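You operate a simulated robot arm through the tools that you are given. There is no shell and no other tool.

You are at the controls of a simulated robot arm. One attempt, no reset.

Task
Oil the black-tipped block's top and lay it on the drying rack.
Fine: clamp it on the sanding board for that; use the grey pad; pad back in its place in the oil box, lid shut, clamp free. A coat counts when it lies all over at full strength: go over it till it gets no stronger.

It is judged by the outcome, as a careful person would: the job done as asked, and still so three seconds after it is handed in. It fails if anything else is knocked over, pushed out of place, dropped, spilled or broken. A push-on lid holds only when it is set on centred and level and pressed home; a screw cap is set on level and turned clockwise until tight.

Robot
A 7-joint arm with a three-finger gripper, fixed in place. Base frame: the origin is on the floor under the middle of its stand, x ahead of it, y to its left, z up; the work surface is at about z = 78. Readings come in cm, degrees, newtons and seconds.
It reaches about 134.2 cm from its shoulder. Its first joint turns from -166.0 to 166.0 degrees. Payload 2.69 kg.
The TCP is the grasp point between the finger pads, 3 cm short of the fingertips. In the tool frame z runs along the fingers and y along their closing line. The gripper opens to 12.8 cm; its body begins 11.7 cm behind the TCP.
Orientation is told as [roll, pitch, yaw] about the base's x, y, z axes, in that order, counted from this pose: with the fingers straight down and closing along the base's y, the tool's x points along the base's -x, its y along +y and its z along -z.

Tools
- The arm moves only by the tool servo_tool. Its argument "targets" is a list of rows, each an object (a shift or turn left out is 0, a gripper value left out holds the last) with "slide": the shift along the base's x, y, z in units of 500 mm (1.0 is 500 mm), a list of three; "angular": the turn, a rotation vector about the base's x, y, z in units of 60 degrees (1.0 is 60 degrees), a list of three. In form: [{"slide": [x, y, z], "angular": [rx, ry, rz]}, ...]. A call has 1 to 20 rows; each row is the pose to reach, as a shift and turn from the pose commanded when the call began. "hand" is the opening in per cent of the stroke, from 0 (shut) to 100 (fully open), set as the call begins (left out, the last holds). A call with a number of a shift or a turn outside -1 to 1 is refused whole. Rows are played at 5 a second. More than 5 cm and 8.6 degrees between two rows, or a gripper value outside its range, and nothing of the call is played. A pose out of reach is approached as far as the arm can. The call stops where the force on the tool passes 90 N (or 10 N more than at its start, if that is more) or the arm is blocked; 0.2 s more then pass. The fingers move at their own pace (about 12.7 cm/s each) and stop on an object; they squeeze with about 33 N. The grip force told is the motor's: it shows also when the fingers shut on nothing. Time passes only in rows, and 0.2 s behind the last, so rows that repeat a pose let the fingers close. The reply holds the time, the measured pose of the TCP, the force on the tool along the base axes, the opening and the grip force, in the units named above and with some noise, with the torque about the TCP (base axes, N m) and any sound that the robot's microphone picked up, and new pictures: "views" is both (left out), scene, wrist or none.
- Cameras (640 x 400 px; columns grow to the right, rows downward): "scene" is fixed at [22.11, 64.98, 157.95]; the picture's right is [-0.79, -0.61, 0.00], its down [-0.39, 0.51, -0.77] and it looks along [0.47, -0.61, -0.64] (base axes); focal length 371 px, centre (320, 200). "wrist" rides on the gripper at [5.8, 5.4, -13.1] in the tool frame; the picture's right is [-0.68, 0.74, 0.00], its down [-0.62, -0.57, -0.55] and it looks along [-0.40, -0.37, 0.84] (tool axes); focal length 234 px, centre (320, 200). There is no depth. A picture from a camera that has moved, and an enlarged one, comes with that camera's place and axes in the base frame and with its lens.
- raise_lower(by): moves the trunk up (or, below 0, down) by that many cm; the arm rides with it, the base frame stays. It gives what a move gives, with no picture.
- inspect(camera, box): a new picture of the part [left, top, right, bottom] of that camera's present view, enlarged. It takes no simulated time.
- close_job(): hands the job in; it is judged then, once.

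Places have to be worked out from the pictures, the camera data and where the tool is seen. Open the gripper and draw the arm clear of the work before you hand the job in, unless the task says otherwise.

The tools are called after "Call:" as a command line: name --argument value ..., lists and objects as JSON in quotes. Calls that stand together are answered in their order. servo_tool: Moves the arm, as the interface text tells. Its arguments: {"type":"object","properties":{"targets":{"type":"array"},"hand":{"type":"number"},"views":{"type":"string","enum":["both","scene","wrist","none"]}},"required":["targets"]} The other tools are called the same way: raise_lower (by) moves the trunk up or down; inspect (camera, box) takes an enlarged picture of a part of a camera's view; close_job () hands the job in.

At the start:

```text
clock: 0.0
tcp_pos: [70.21, -10.25, 116.38]
tool_rot: [-0.1, 0.0, 0.0]
force: [0.3, 0.3, 0.5]
moment: [0.03, 0.0, -0.04]
grip_width: 12.79
grip_force: 0.0
trunk travel left (down, up): [-15.0, 20.0]
```

scene: 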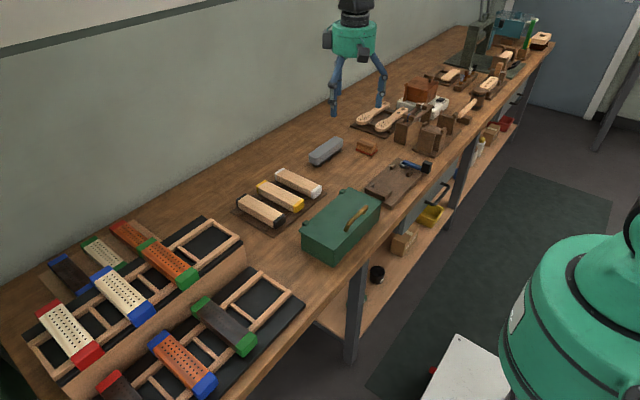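
wrist: 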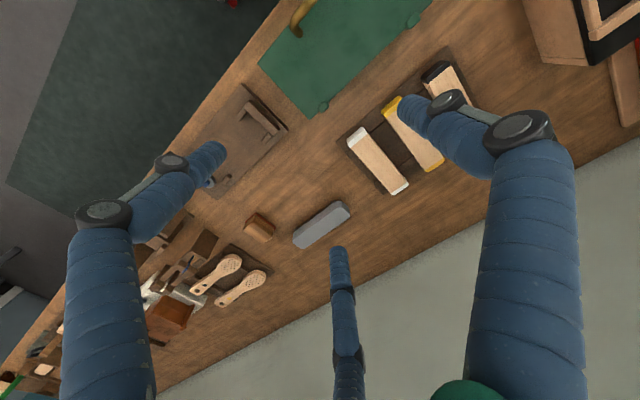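

I begin by looking more closely at the work area: the three blocks, the green oil box, the sanding board with its clamp, and the drying racks.

Call:
inspect --camera "scene" --box '[220, 120, 460, 270]'

Call:
inspect --camera "scene" --box '[0, 200, 320, 400]'

Call:
inspect --camera "scene" --box '[340, 20, 580, 170]'

Call:
inspect --camera "wrist" --box '[170, 0, 490, 200]'

```text
2.67 times, centred on (340, 195) of scene
camera zoom: at [22.11, 64.98, 157.95], right [-0.79, -0.61, 0.0], down [-0.39, 0.51, -0.77], along [0.47, -0.61, -0.64], focal length 989 px, centre (267, 213)
```

zoom: 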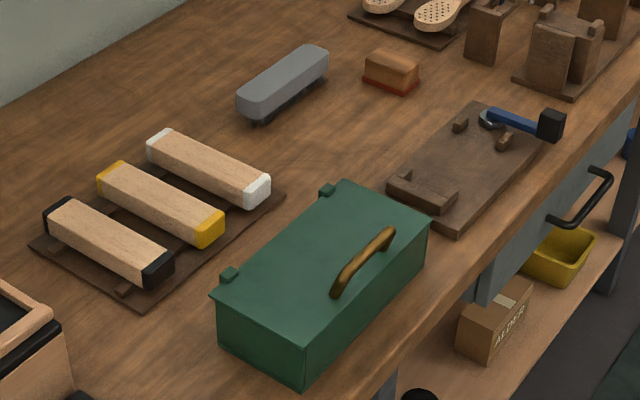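

```text
2.00 times, centred on (160, 300) of scene
camera zoom: at [22.11, 64.98, 157.95], right [-0.79, -0.61, 0.0], down [-0.39, 0.51, -0.77], along [0.47, -0.61, -0.64], focal length 741 px, centre (640, 0)
```

zoom: 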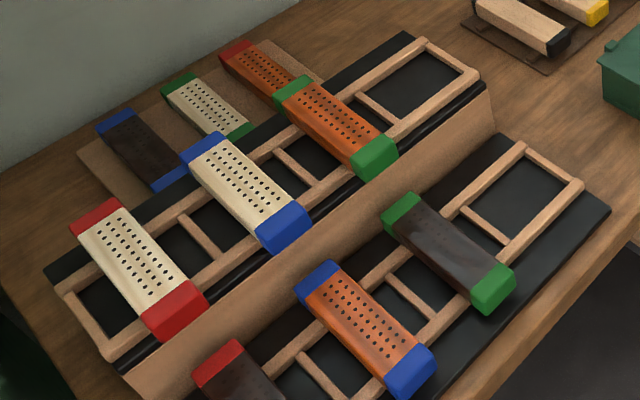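

```text
2.67 times, centred on (460, 95) of scene
camera zoom: at [22.11, 64.98, 157.95], right [-0.79, -0.61, 0.0], down [-0.39, 0.51, -0.77], along [0.47, -0.61, -0.64], focal length 989 px, centre (-53, 480)
```

zoom: 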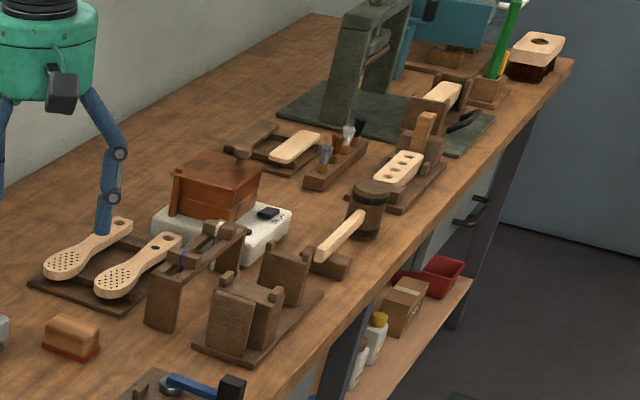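

```text
2.00 times, centred on (330, 100) of wrist
camera zoom: at [64.32, -4.79, 129.57], right [0.68, 0.74, 0.0], down [0.62, -0.57, 0.55], along [0.4, -0.37, -0.84], focal length 468 px, centre (300, 400)
```

zoom: 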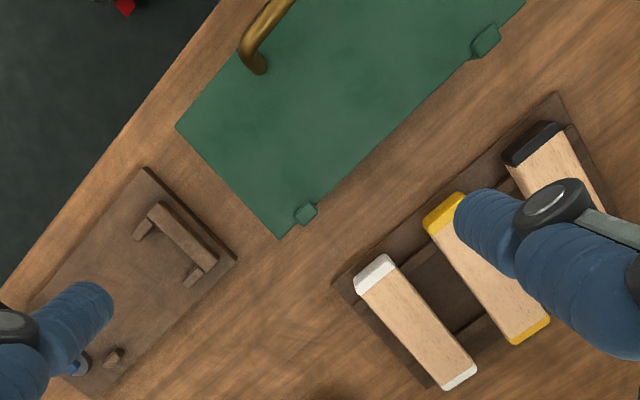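

The green box has hinges on its far edge and a brass handle, and the sanding board with the blue lever lies at about x 59–71, y -47…-22. I move the wrist camera over the board and keep well above it to see how the clamp works.

Call:
servo_tool --targets '[{"slide": [-0.054, -0.049, -0.03]}, {"slide": [-0.108, -0.098, -0.08]}, {"slide": [-0.162, -0.147, -0.13]}, {"slide": [-0.216, -0.196, -0.18]}, {"slide": [-0.27, -0.245, -0.22]}, {"slide": [-0.324, -0.294, -0.25]}, {"slide": [-0.324, -0.294, -0.25]}]' --views "both"

```text
clock: 1.6
tcp_pos: [53.97, -24.85, 104.01]
tool_rot: [0.0, 0.0, 0.0]
force: [0.4, -0.4, -0.1]
moment: [0.04, -0.04, -0.05]
grip_width: 12.81
grip_force: 0.0
trunk travel left (down, up): [-15.0, 20.0]
camera wrist: at [48.0, -19.42, 117.13], right [0.68, 0.74, 0.0], down [0.62, -0.57, 0.55], along [0.4, -0.37, -0.84], focal length 234 px, centre (320, 200)
```

scene: 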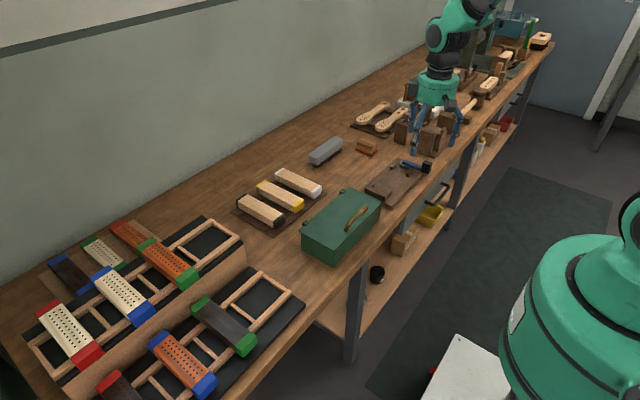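
wrist: 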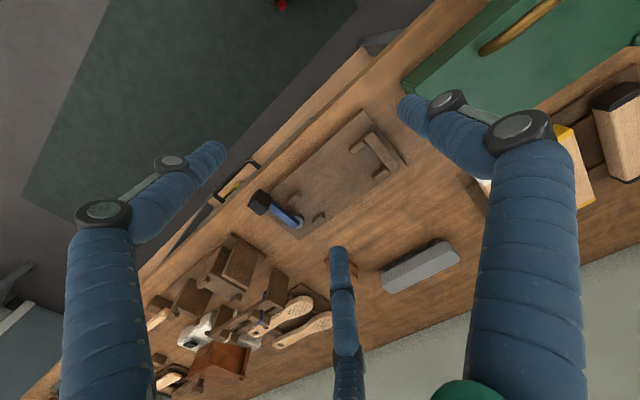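

The board is in clear view now; I enlarge the board with its stop and lever.

Call:
inspect --camera "wrist" --box '[240, 100, 416, 250]'

Call:
inspect --camera "scene" --box '[355, 145, 445, 210]'

```text
2.67 times, centred on (328, 175) of wrist
camera zoom: at [48.0, -19.42, 117.13], right [0.68, 0.74, 0.0], down [0.62, -0.57, 0.55], along [0.4, -0.37, -0.84], focal length 624 px, centre (299, 267)
```

zoom: 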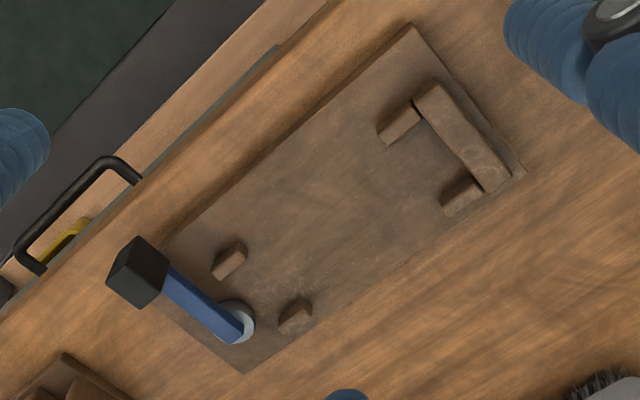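

```text
6.15 times, centred on (400, 178) of scene
camera zoom: at [22.11, 64.98, 157.95], right [-0.79, -0.61, 0.0], down [-0.39, 0.51, -0.77], along [0.47, -0.61, -0.64], focal length 2281 px, centre (-172, 338)
```

zoom: 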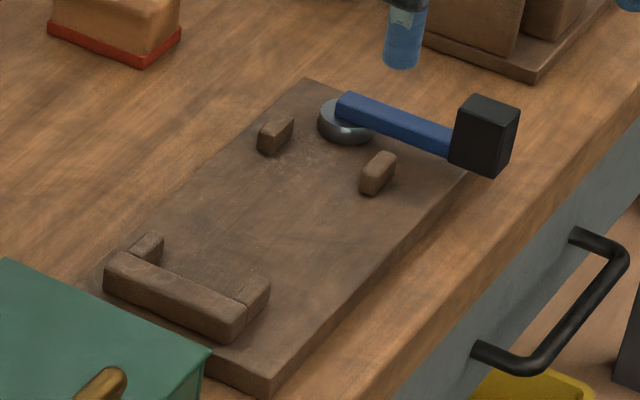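

The clamp is an eccentric disc with a swinging lever: the disc is near (65.3, -41.6) and the handle near (57, -41.3). The block lies along y between the U-stop (inner face y ≈ -22.5) and the disc. Next I look at the blocks and the oil box.

Call:
servo_tool --targets '[{"slide": [0.03, 0.08, 0.03]}, {"slide": [0.06, 0.17, 0.06]}, {"slide": [0.09, 0.26, 0.09]}, {"slide": [0.12, 0.35, 0.12]}, {"slide": [0.15, 0.44, 0.14]}, {"slide": [0.18, 0.53, 0.14]}, {"slide": [0.21, 0.62, 0.14]}, {"slide": [0.24, 0.71, 0.14]}, {"slide": [0.27, 0.8, 0.14]}, {"slide": [0.3, 0.87, 0.14]}, {"slide": [0.3, 0.87, 0.14]}]' --views "both"

```text
clock: 4.0
tcp_pos: [69.1, 18.52, 110.86]
tool_rot: [0.0, -0.1, 0.0]
force: [0.7, 1.1, -0.6]
moment: [-0.07, 0.01, 0.02]
grip_width: 12.81
grip_force: 0.0
trunk travel left (down, up): [-15.0, 20.0]
camera wrist: at [63.21, 23.97, 123.94], right [0.68, 0.74, 0.0], down [0.62, -0.57, 0.55], along [0.4, -0.37, -0.84], focal length 234 px, centre (320, 200)
```

scene: 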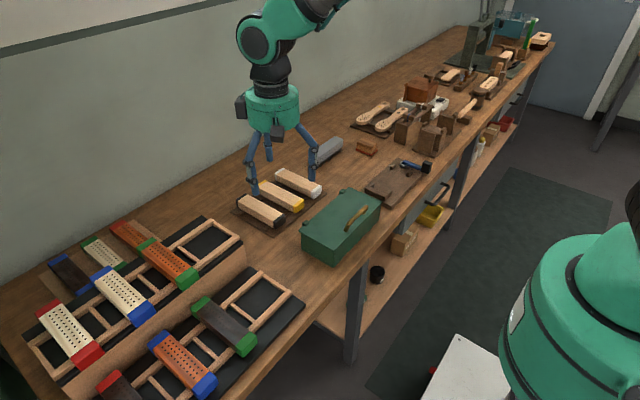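
wrist: 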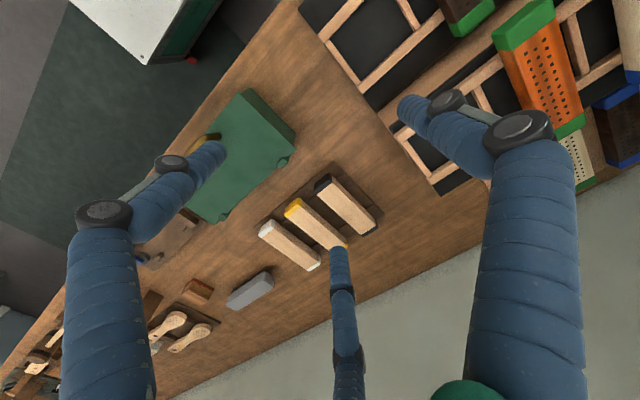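

I enlarge the blocks and the rack parts in this view.

Call:
inspect --camera "wrist" --box '[240, 150, 400, 290]'

Call:
inspect --camera "wrist" --box '[290, 0, 640, 200]'

Call:
inspect --camera "wrist" --box '[160, 80, 310, 240]'

```text
2.86 times, centred on (320, 220) of wrist
camera zoom: at [63.21, 23.97, 123.94], right [0.68, 0.74, 0.0], down [0.62, -0.57, 0.55], along [0.4, -0.37, -0.84], focal length 669 px, centre (320, 143)
```

zoom: 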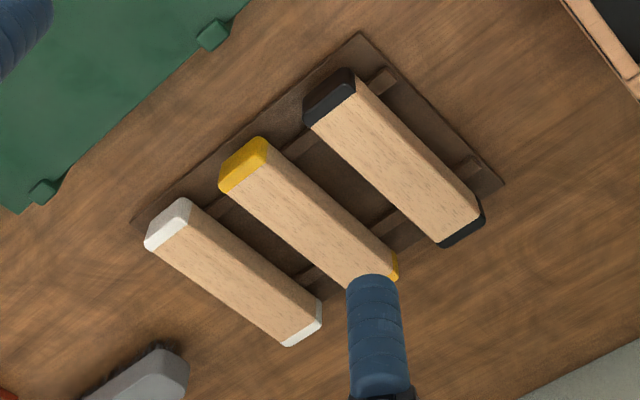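

```text
1.83 times, centred on (465, 100) of wrist
camera zoom: at [63.21, 23.97, 123.94], right [0.68, 0.74, 0.0], down [0.62, -0.57, 0.55], along [0.4, -0.37, -0.84], focal length 428 px, centre (55, 383)
```

zoom: 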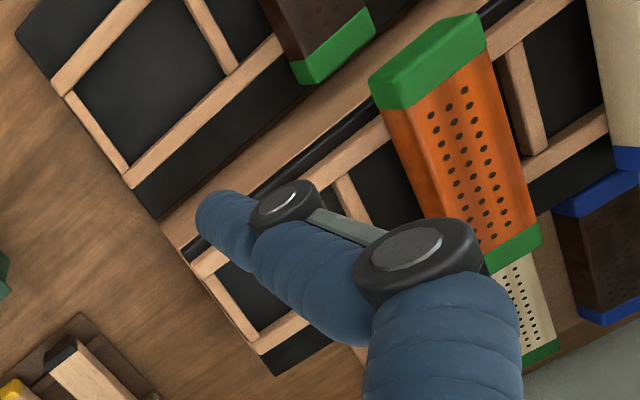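

```text
2.50 times, centred on (235, 160) of wrist
camera zoom: at [63.21, 23.97, 123.94], right [0.68, 0.74, 0.0], down [0.62, -0.57, 0.55], along [0.4, -0.37, -0.84], focal length 585 px, centre (532, 300)
```

zoom: 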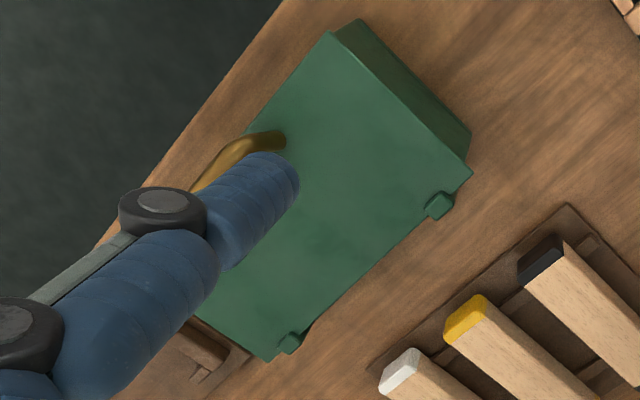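

The box's hinges are clear on its far edge. Now I look at the racks more closely from the scene camera.

Call:
inspect --camera "scene" --box '[0, 210, 160, 310]'

Call:
inspect --camera "scene" --box '[150, 210, 310, 310]'

Call:
inspect --camera "scene" --box '[0, 300, 160, 400]'

Call:
inspect --camera "scene" --box '[150, 290, 310, 400]'

```text
4.00 times, centred on (80, 260) of scene
camera zoom: at [22.11, 64.98, 157.95], right [-0.79, -0.61, 0.0], down [-0.39, 0.51, -0.77], along [0.47, -0.61, -0.64], focal length 1483 px, centre (1280, -40)
```

zoom: 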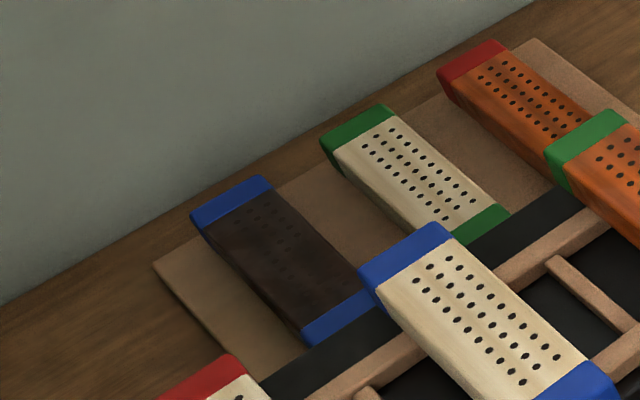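

```text
4.00 times, centred on (230, 260) of scene
camera zoom: at [22.11, 64.98, 157.95], right [-0.79, -0.61, 0.0], down [-0.39, 0.51, -0.77], along [0.47, -0.61, -0.64], focal length 1483 px, centre (680, -40)
```

zoom: 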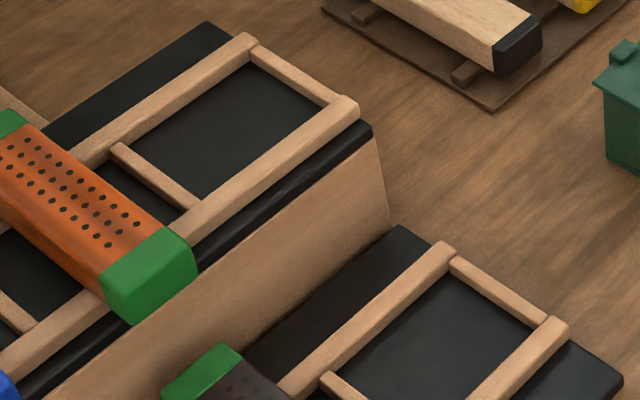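

```text
4.00 times, centred on (80, 350) of scene
camera zoom: at [22.11, 64.98, 157.95], right [-0.79, -0.61, 0.0], down [-0.39, 0.51, -0.77], along [0.47, -0.61, -0.64], focal length 1483 px, centre (1280, -400)
```

zoom: 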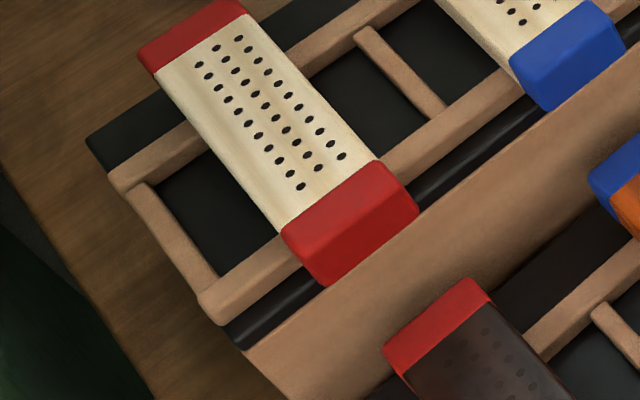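

```text
3.64 times, centred on (230, 345) of scene
camera zoom: at [22.11, 64.98, 157.95], right [-0.79, -0.61, 0.0], down [-0.39, 0.51, -0.77], along [0.47, -0.61, -0.64], focal length 1348 px, centre (647, -327)
```

zoom: 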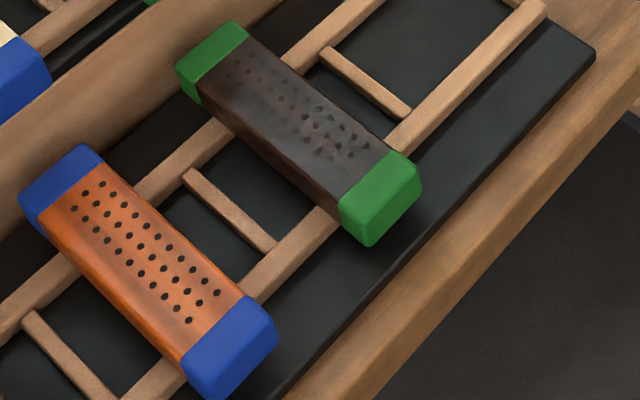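

Both ladder-like tiers hold blocks with a free end bay. Before gripping anything I close the hand here in free air to learn how the three fingers move.

Call:
servo_tool --targets '[{"slide": [0, 0, 0]}, {"slide": [0, 0, 0]}, {"slide": [0, 0, 0]}]' --hand 40 --views "both"

Call:
servo_tool --targets '[{"slide": [0, 0, 0]}, {"slide": [0, 0, 0]}, {"slide": [0, 0, 0]}]' --hand 0 --views "both"

```text
clock: 4.8
tcp_pos: [69.11, 18.52, 110.65]
tool_rot: [0.0, 0.0, 0.0]
force: [-0.1, 0.7, 0.0]
moment: [0.0, -0.03, 0.01]
grip_width: 5.12
grip_force: 0.0
trunk travel left (down, up): [-15.0, 20.0]
camera wrist: at [63.17, 23.89, 123.96], right [0.68, 0.74, 0.0], down [0.62, -0.57, 0.55], along [0.4, -0.37, -0.84], focal length 234 px, centre (320, 200)
```

scene: 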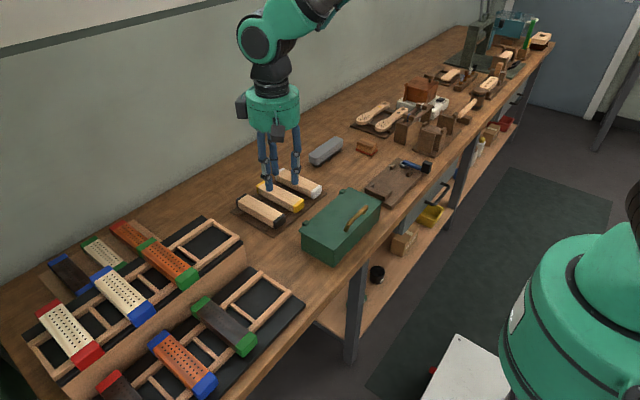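
wrist: 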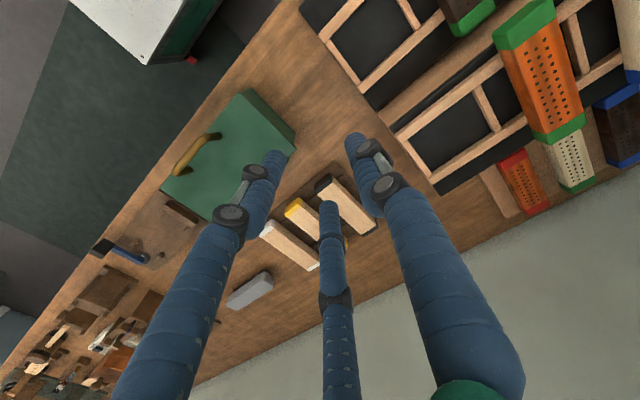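

```text
clock: 5.6
tcp_pos: [69.04, 18.36, 110.77]
tool_rot: [-0.1, 0.0, 0.0]
force: [0.0, -0.2, 0.4]
moment: [-0.05, -0.01, 0.0]
grip_width: 0.21
grip_force: 31.7
trunk travel left (down, up): [-15.0, 20.0]
camera wrist: at [63.17, 23.89, 123.97], right [0.68, 0.74, 0.0], down [0.62, -0.57, 0.55], along [0.4, -0.37, -0.84], focal length 234 px, centre (320, 200)
```

scene: 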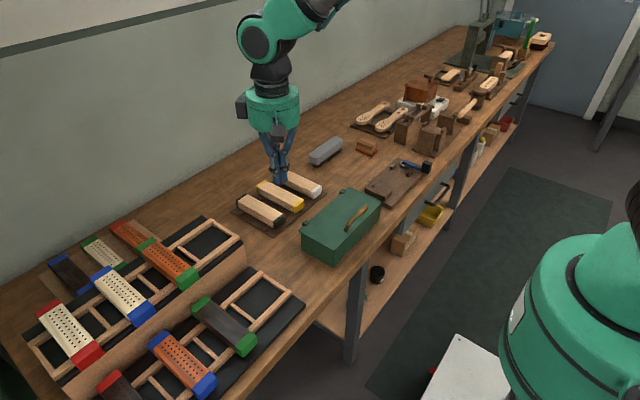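
wrist: 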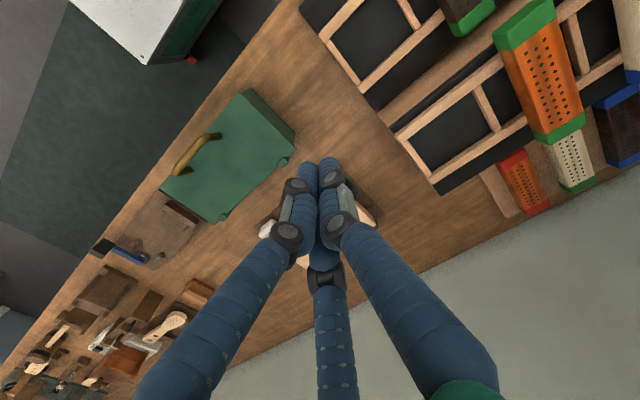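

The fingers close radially at 120° (one on tool +y, two on -y), so a bar must lie along tool x to be gripped between them. I reopen and move above the black-tipped block for a close measurement.

Call:
servo_tool --targets '[{"slide": [0.06, -0.03, -0.0]}, {"slide": [0.13, -0.06, -0.02]}, {"slide": [0.2, -0.1, -0.05]}, {"slide": [0.28, -0.14, -0.1]}, {"slide": [0.34, -0.18, -0.14]}, {"slide": [0.4, -0.22, -0.18]}, {"slide": [0.4, -0.22, -0.18]}]' --hand 100 --views "both"

```text
refused: row 4 steps farther than a row can; nothing moved
```

The step was a bit too long; I repeat it with shorter steps.

Call:
servo_tool --targets '[{"slide": [0.06, -0.03, 0.0]}, {"slide": [0.12, -0.06, -0.02]}, {"slide": [0.18, -0.09, -0.05]}, {"slide": [0.24, -0.12, -0.08]}, {"slide": [0.3, -0.16, -0.11]}, {"slide": [0.36, -0.19, -0.14]}, {"slide": [0.4, -0.22, -0.18]}, {"slide": [0.4, -0.22, -0.18]}]' --hand 100 --views "both"

```text
clock: 7.4
tcp_pos: [89.44, 7.61, 101.89]
tool_rot: [0.1, -0.1, 0.0]
force: [0.6, -0.6, -1.1]
moment: [0.01, 0.06, 0.01]
grip_width: 12.82
grip_force: 0.0
trunk travel left (down, up): [-15.0, 20.0]
camera wrist: at [83.39, 13.06, 115.04], right [0.68, 0.74, 0.0], down [0.62, -0.57, 0.55], along [0.4, -0.37, -0.84], focal length 234 px, centre (320, 200)
```

scene: 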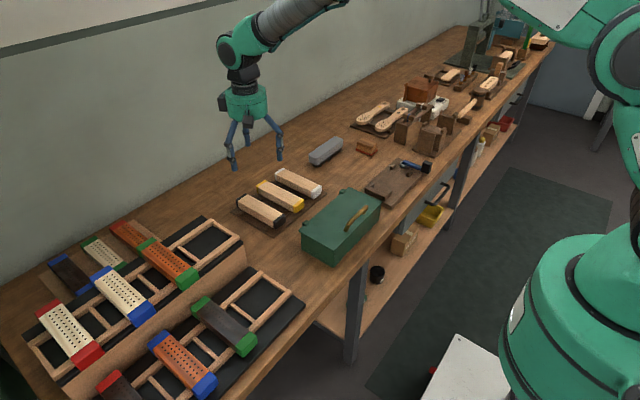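
wrist: 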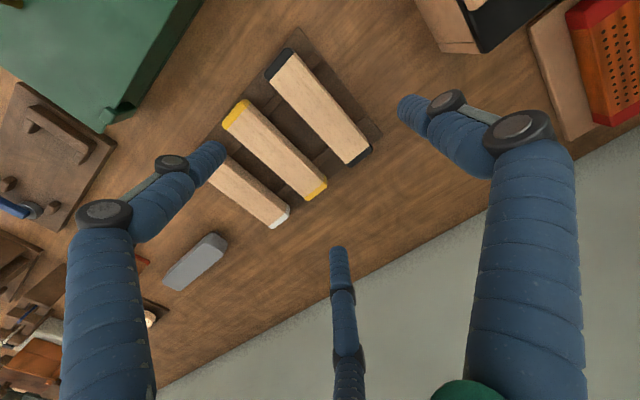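

Call:
inspect --camera "wrist" --box '[210, 20, 400, 190]'

Call:
inspect --camera "scene" --box '[225, 155, 335, 235]'

```text
2.35 times, centred on (305, 105) of wrist
camera zoom: at [83.39, 13.06, 115.04], right [0.68, 0.74, 0.0], down [0.62, -0.57, 0.55], along [0.4, -0.37, -0.84], focal length 551 px, centre (355, 424)
```

zoom: 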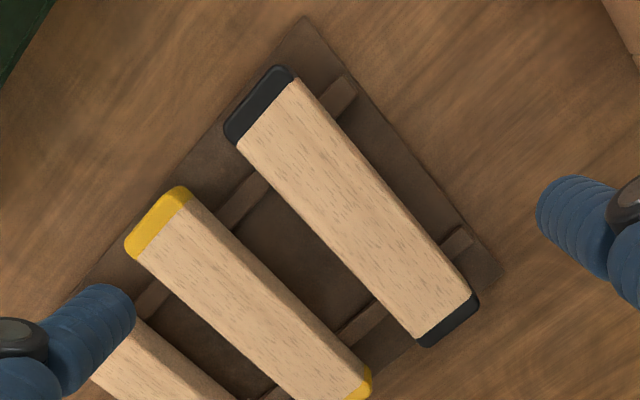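

```text
5.00 times, centred on (280, 195) of scene
camera zoom: at [22.11, 64.98, 157.95], right [-0.79, -0.61, 0.0], down [-0.39, 0.51, -0.77], along [0.47, -0.61, -0.64], focal length 1854 px, centre (520, 225)
```

zoom: 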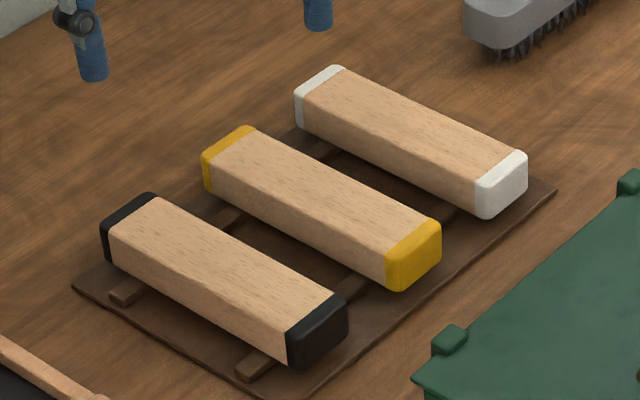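

The block's top is at z ≈ 83.5, it spans y ≈ 6.35–10.45 and x ≈ 80.7–97.4, and a 3.5 cm gap separates it from the yellow one. I lower with the hand part open to a hover and check the finger clearance.

Call:
servo_tool --targets '[{"slide": [0, -0.002, -0.06]}, {"slide": [0, -0.003, -0.12]}, {"slide": [0, -0.003, -0.18]}, {"slide": [0, -0.003, -0.22]}, {"slide": [0, -0.003, -0.24]}, {"slide": [0, -0.003, -0.24]}]' --hand 78 --views "both"

```text
clock: 8.8
tcp_pos: [89.07, 7.34, 89.95]
tool_rot: [0.0, 0.0, 0.0]
force: [0.9, -1.0, 0.6]
moment: [0.02, 0.0, 0.0]
grip_width: 10.01
grip_force: 0.1
trunk travel left (down, up): [-15.0, 20.0]
camera wrist: at [83.14, 12.77, 103.14], right [0.68, 0.74, 0.0], down [0.62, -0.57, 0.55], along [0.4, -0.37, -0.84], focal length 234 px, centre (320, 200)
```

scene: 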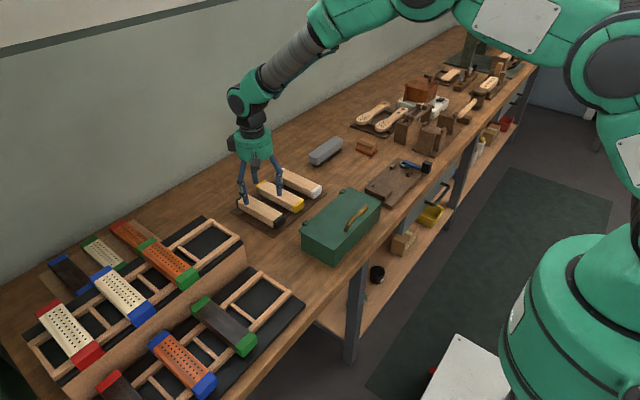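
wrist: 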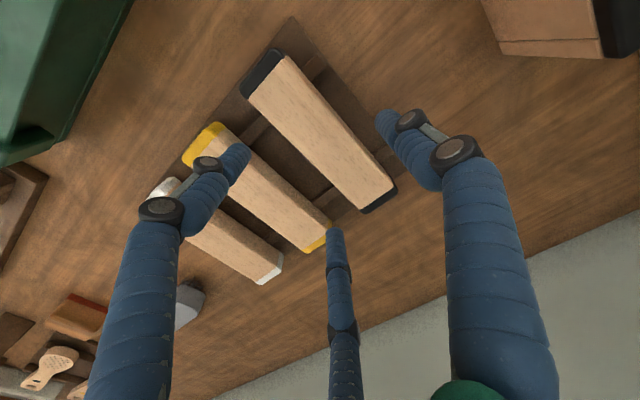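

Call:
inspect --camera "wrist" --box '[170, 30, 430, 280]'

Call:
inspect --camera "scene" --box '[220, 130, 330, 240]'

```text
1.60 times, centred on (300, 155) of wrist
camera zoom: at [83.14, 12.77, 103.14], right [0.68, 0.74, 0.0], down [0.62, -0.57, 0.55], along [0.4, -0.37, -0.84], focal length 375 px, centre (352, 272)
```

zoom: 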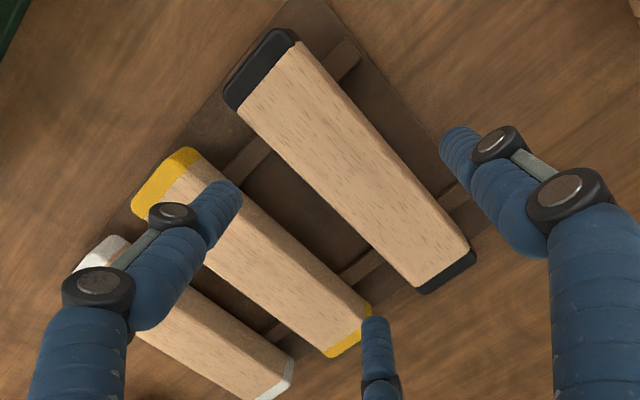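

```text
3.64 times, centred on (275, 185) of scene
camera zoom: at [22.11, 64.98, 157.95], right [-0.79, -0.61, 0.0], down [-0.39, 0.51, -0.77], along [0.47, -0.61, -0.64], focal length 1348 px, centre (484, 254)
```

zoom: 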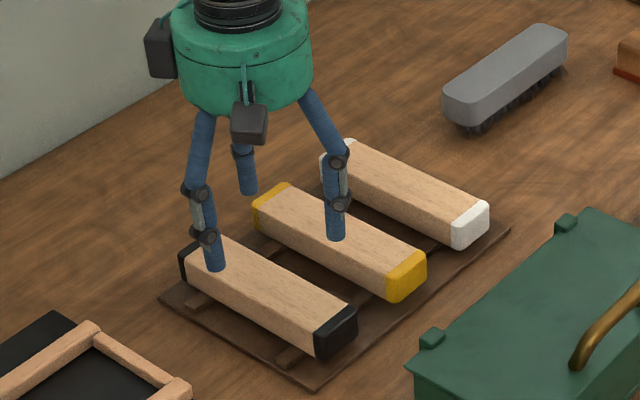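

Finger positions fit the gap (far pair at y ≈ 4.35 between yellow edge 2.8 and black edge 6.4). I lower straight to TCP z ≈ 84.

Call:
servo_tool --targets '[{"slide": [0, 0.002, -0.04]}, {"slide": [0, 0.002, -0.07]}, {"slide": [0, 0.002, -0.095]}, {"slide": [0, 0.002, -0.118]}, {"slide": [0, 0.002, -0.118]}]' --views "both"

```text
clock: 10.0
tcp_pos: [89.01, 7.52, 83.89]
tool_rot: [0.0, 0.0, 0.0]
force: [1.0, 0.4, -0.3]
moment: [-0.01, 0.0, 0.01]
grip_width: 10.0
grip_force: 0.0
trunk travel left (down, up): [-15.0, 20.0]
camera wrist: at [83.17, 12.94, 97.12], right [0.68, 0.74, 0.0], down [0.62, -0.57, 0.55], along [0.4, -0.37, -0.84], focal length 234 px, centre (320, 200)
```

scene: 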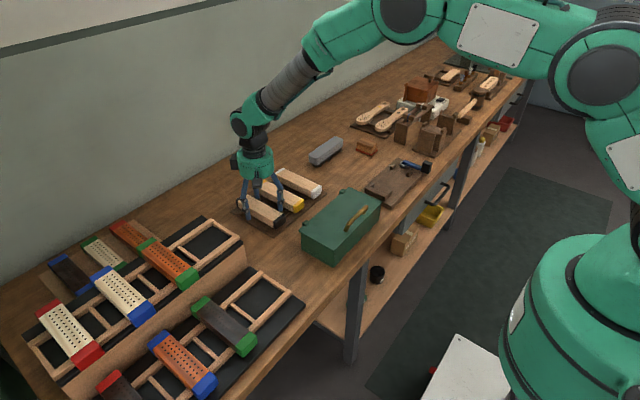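
wrist: 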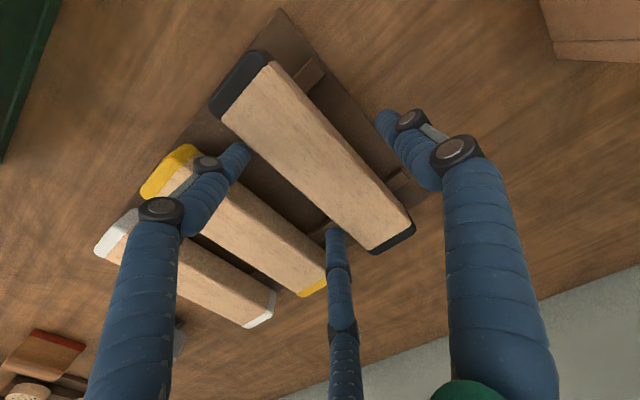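

Call:
inspect --camera "wrist" --box '[140, 40, 440, 280]'

Call:
inspect --camera "scene" --box '[220, 140, 330, 240]'

```text
1.67 times, centred on (290, 160) of wrist
camera zoom: at [83.17, 12.94, 97.12], right [0.68, 0.74, 0.0], down [0.62, -0.57, 0.55], along [0.4, -0.37, -0.84], focal length 390 px, centre (370, 267)
```

zoom: 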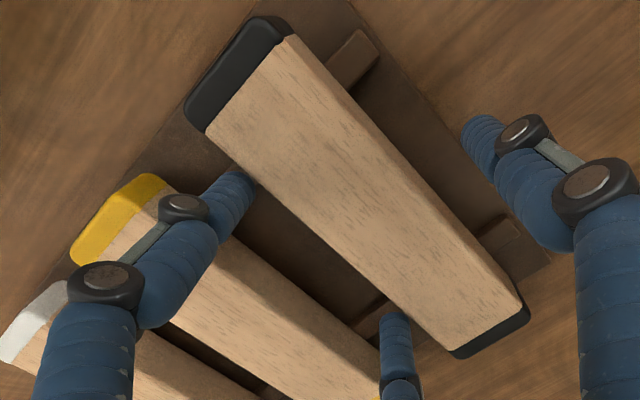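

```text
4.00 times, centred on (275, 190) of scene
camera zoom: at [22.11, 64.98, 157.95], right [-0.79, -0.61, 0.0], down [-0.39, 0.51, -0.77], along [0.47, -0.61, -0.64], focal length 1483 px, centre (500, 240)
```

zoom: 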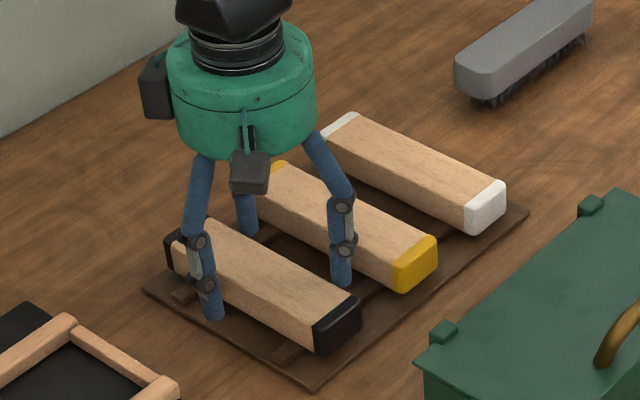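

The fingers straddle the block and are clear of the yellow one. I close the hand.

Call:
servo_tool --targets '[{"slide": [0, 0, 0]}, {"slide": [0, 0, 0]}, {"slide": [0, 0, 0]}, {"slide": [0, 0, 0]}, {"slide": [0, 0, 0]}]' --hand 0 --views "both"

```text
clock: 11.2
tcp_pos: [89.06, 7.52, 84.07]
tool_rot: [0.0, 0.1, 0.1]
force: [1.2, -0.9, 3.8]
moment: [0.07, 0.0, -0.04]
grip_width: 6.5
grip_force: 32.9
trunk travel left (down, up): [-15.0, 20.0]
camera wrist: at [83.16, 12.93, 97.18], right [0.68, 0.74, 0.0], down [0.62, -0.57, 0.55], along [0.4, -0.37, -0.84], focal length 234 px, centre (320, 200)
```

scene: 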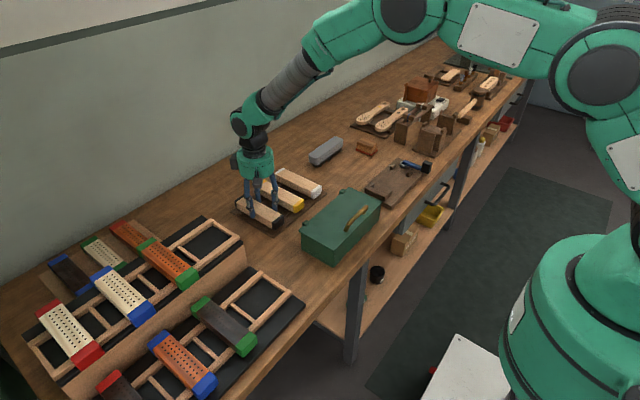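
wrist: 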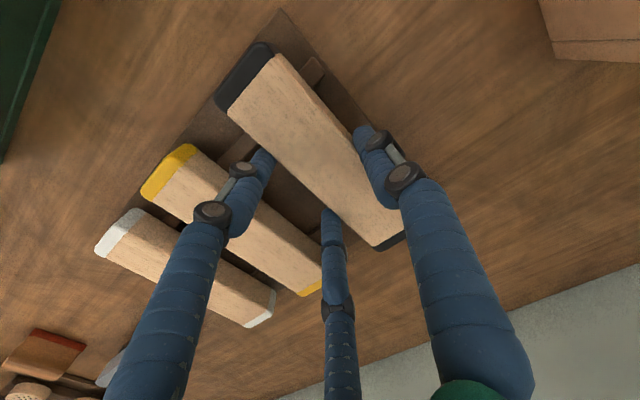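

Call:
inspect --camera "wrist" --box '[190, 30, 430, 260]'

Call:
inspect --camera "scene" --box '[220, 140, 330, 240]'

```text
1.74 times, centred on (310, 145) of wrist
camera zoom: at [83.16, 12.93, 97.18], right [0.68, 0.74, 0.0], down [0.62, -0.57, 0.55], along [0.4, -0.37, -0.84], focal length 407 px, centre (337, 296)
```

zoom: 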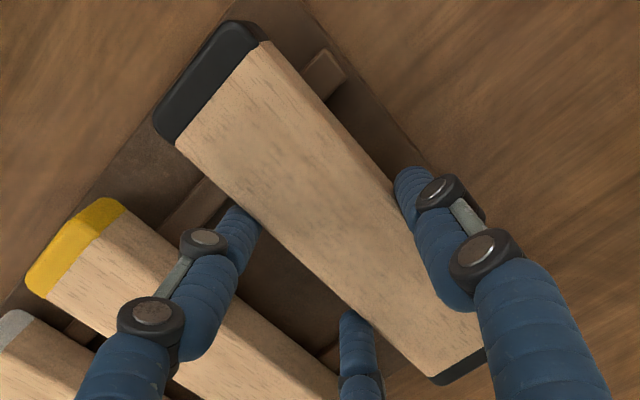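

```text
4.00 times, centred on (275, 190) of scene
camera zoom: at [22.11, 64.98, 157.95], right [-0.79, -0.61, 0.0], down [-0.39, 0.51, -0.77], along [0.47, -0.61, -0.64], focal length 1483 px, centre (500, 240)
```

zoom: 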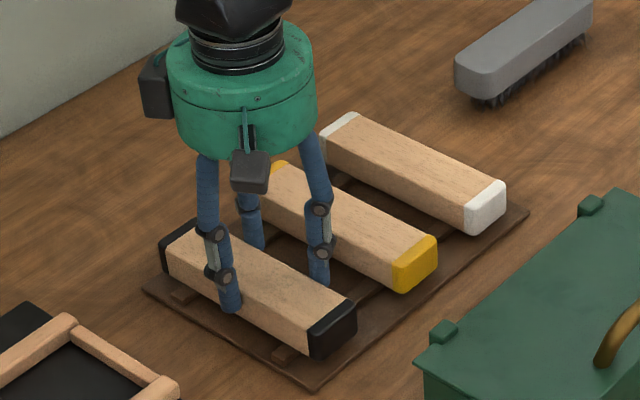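

The grip holds at 32.9 N and the block sits about 1.6 cm to the +y side of the TCP. I lift it straight up and check that it comes level.

Call:
servo_tool --targets '[{"slide": [0, 0, 0.02]}, {"slide": [0, 0, 0.04]}, {"slide": [0, 0, 0.08]}, {"slide": [0, 0, 0.14]}, {"slide": [0, 0, 0.22]}, {"slide": [0, 0, 0.3]}, {"slide": [0, 0, 0.36]}, {"slide": [0, 0, 0.36]}]' --views "both"

```text
clock: 13.0
tcp_pos: [89.1, 7.51, 101.96]
tool_rot: [0.0, 0.0, 0.0]
force: [-0.2, -1.0, -1.6]
moment: [-0.07, 0.0, 0.02]
grip_width: 6.48
grip_force: 32.7
trunk travel left (down, up): [-15.0, 20.0]
camera wrist: at [83.07, 12.82, 115.2], right [0.68, 0.74, 0.0], down [0.62, -0.57, 0.55], along [0.4, -0.37, -0.84], focal length 234 px, centre (320, 200)
```

scene: 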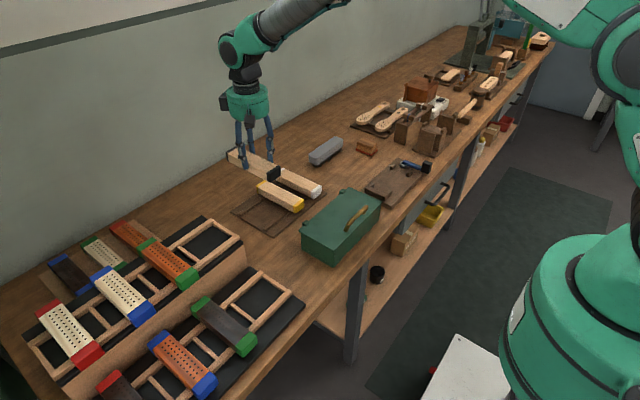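
wrist: 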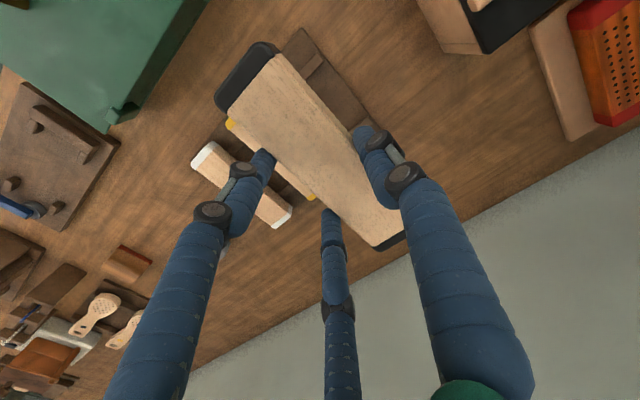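

The block is held level. I now carry it toward the sanding board, turning it -90° about z on the way; first half now.

Call:
servo_tool --targets '[{"slide": [-0.03, -0.05, 0.0], "angular": [0, 0, -0.1]}, {"slide": [-0.07, -0.1, 0.0], "angular": [0, 0, -0.2]}, {"slide": [-0.11, -0.16, 0.0], "angular": [0, 0, -0.31]}, {"slide": [-0.15, -0.22, 0.0], "angular": [0, 0, -0.42]}, {"slide": [-0.19, -0.28, 0.0], "angular": [0, 0, -0.53]}, {"slide": [-0.23, -0.34, 0.0], "angular": [0, 0, -0.64]}, {"slide": [-0.26, -0.385, 0.0], "angular": [0, 0, -0.75]}, {"slide": [-0.26, -0.385, 0.0], "angular": [0, 0, -0.75]}]' --views "scene"

```text
clock: 14.8
tcp_pos: [76.06, -11.56, 102.16]
tool_rot: [0.0, 0.0, -45.0]
force: [-0.6, -0.2, -1.8]
moment: [-0.02, 0.02, 0.02]
grip_width: 6.51
grip_force: 32.7
trunk travel left (down, up): [-15.0, 20.0]
```

scene: 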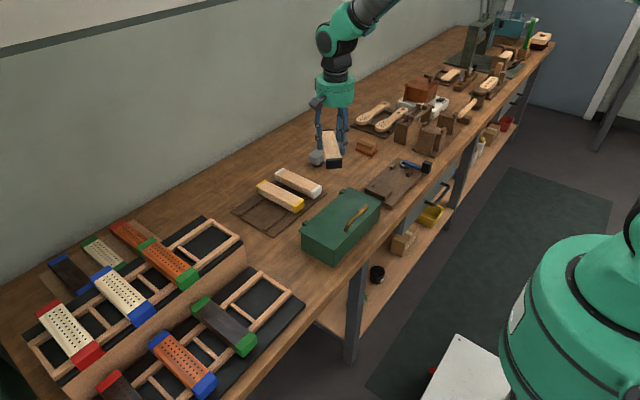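

The turn follows as commanded. I go on with the second half to above the board.

Call:
servo_tool --targets '[{"slide": [-0.03, -0.05, 0.0], "angular": [0, 0, -0.1]}, {"slide": [-0.07, -0.1, 0.0], "angular": [0, 0, -0.2]}, {"slide": [-0.11, -0.16, 0.0], "angular": [0, 0, -0.31]}, {"slide": [-0.15, -0.22, 0.0], "angular": [0, 0, -0.42]}, {"slide": [-0.19, -0.28, 0.0], "angular": [0, 0, -0.53]}, {"slide": [-0.23, -0.34, 0.0], "angular": [0, 0, -0.64]}, {"slide": [-0.258, -0.387, -0.03], "angular": [0, 0, -0.75]}, {"slide": [-0.258, -0.387, -0.1], "angular": [0, 0, -0.75]}, {"slide": [-0.258, -0.387, -0.1], "angular": [0, 0, -0.75]}]' --views "both"

```text
clock: 16.8
tcp_pos: [63.08, -31.07, 97.14]
tool_rot: [-0.2, 0.0, -90.0]
force: [0.0, -0.5, -3.0]
moment: [0.02, 0.03, -0.01]
grip_width: 6.49
grip_force: 33.0
trunk travel left (down, up): [-15.0, 20.0]
camera wrist: at [68.32, -25.28, 110.21], right [0.74, -0.68, 0.0], down [-0.57, -0.62, 0.55], along [-0.37, -0.4, -0.84], focal length 234 px, centre (320, 200)
```

scene: 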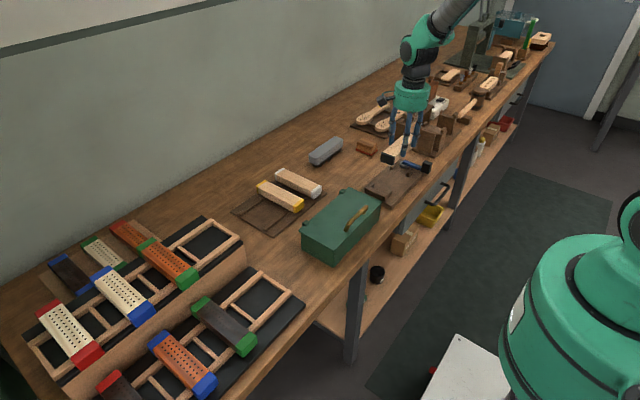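
wrist: 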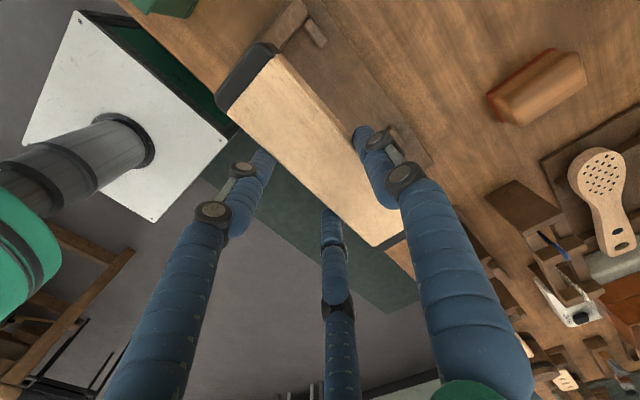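

Call:
inspect --camera "scene" --box '[355, 120, 445, 210]'

Call:
inspect --camera "wrist" --box '[200, 0, 460, 260]'

```text
4.44 times, centred on (400, 165) of scene
camera zoom: at [22.11, 64.98, 157.95], right [-0.79, -0.61, 0.0], down [-0.39, 0.51, -0.77], along [0.47, -0.61, -0.64], focal length 1648 px, centre (-36, 356)
```

zoom: 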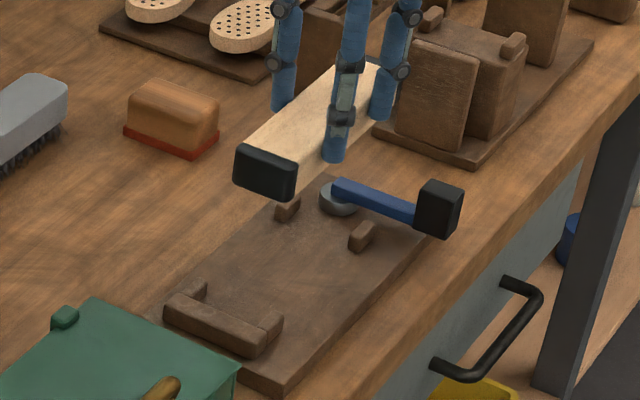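

```text
1.54 times, centred on (330, 130) of wrist
camera zoom: at [68.32, -25.28, 110.21], right [0.74, -0.68, 0.0], down [-0.57, -0.62, 0.55], along [-0.37, -0.4, -0.84], focal length 360 px, centre (305, 308)
```

zoom: 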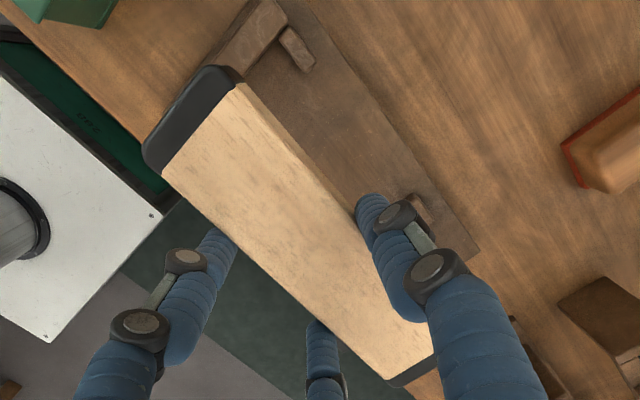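

Call:
inspect --camera "scene" --box '[404, 150, 452, 180]'

Call:
inspect --camera "scene" --box '[365, 170, 425, 208]'

```text
13.33 times, centred on (428, 165) of scene
camera zoom: at [22.11, 64.98, 157.95], right [-0.79, -0.61, 0.0], down [-0.39, 0.51, -0.77], along [0.47, -0.61, -0.64], focal length 4943 px, centre (-1120, 667)
```

zoom: 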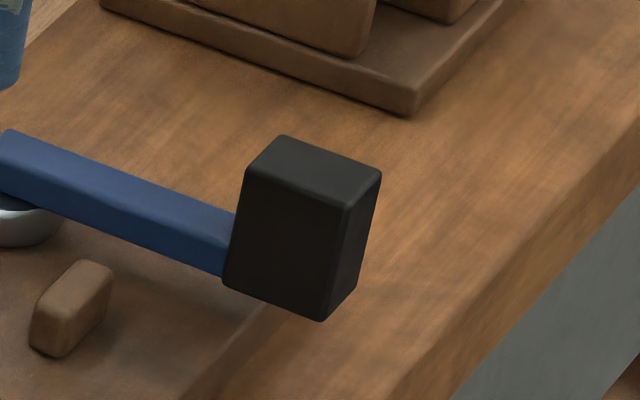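

```text
10.53 times, centred on (395, 189) of scene
camera zoom: at [22.11, 64.98, 157.95], right [-0.79, -0.61, 0.0], down [-0.39, 0.51, -0.77], along [0.47, -0.61, -0.64], focal length 3902 px, centre (-470, 316)
```

zoom: 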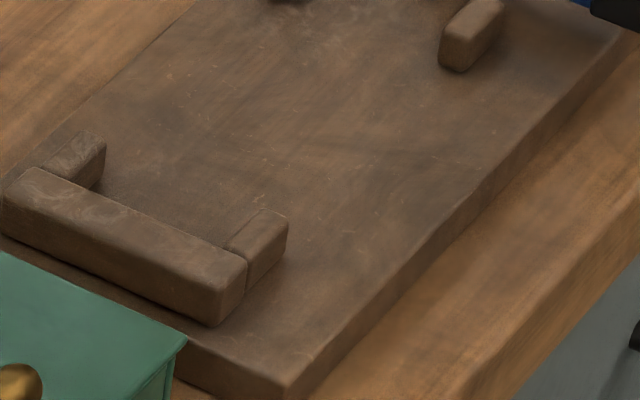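

I zoom in on the held block and its finger contacts, to pin down its place relative to the hand.

Call:
inspect --camera "scene" --box '[376, 122, 424, 170]'

Call:
inspect --camera "wrist" --box '[210, 30, 330, 160]'

Call:
inspect --camera "wrist" --box '[310, 120, 430, 260]'

```text
8.33 times, centred on (400, 146) of scene
camera zoom: at [22.11, 64.98, 157.95], right [-0.79, -0.61, 0.0], down [-0.39, 0.51, -0.77], along [0.47, -0.61, -0.64], focal length 3089 px, centre (-347, 650)
```

zoom: 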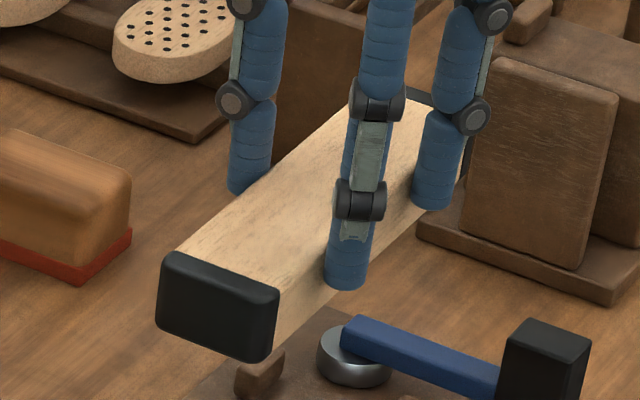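

```text
3.08 times, centred on (270, 95) of wrist
camera zoom: at [68.32, -25.28, 110.21], right [0.74, -0.68, 0.0], down [-0.57, -0.62, 0.55], along [-0.37, -0.4, -0.84], focal length 720 px, centre (474, 523)
```

zoom: 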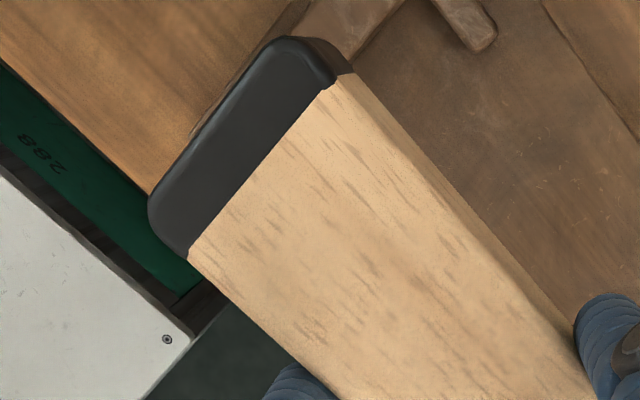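

```text
2.86 times, centred on (370, 190) of wrist
camera zoom: at [68.32, -25.28, 110.21], right [0.74, -0.68, 0.0], down [-0.57, -0.62, 0.55], along [-0.37, -0.4, -0.84], focal length 669 px, centre (177, 229)
```

zoom: 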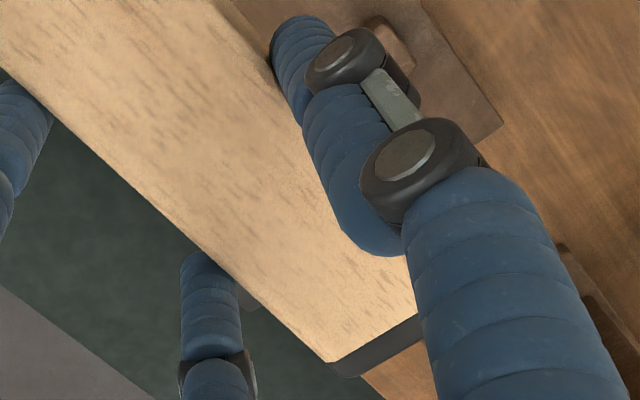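

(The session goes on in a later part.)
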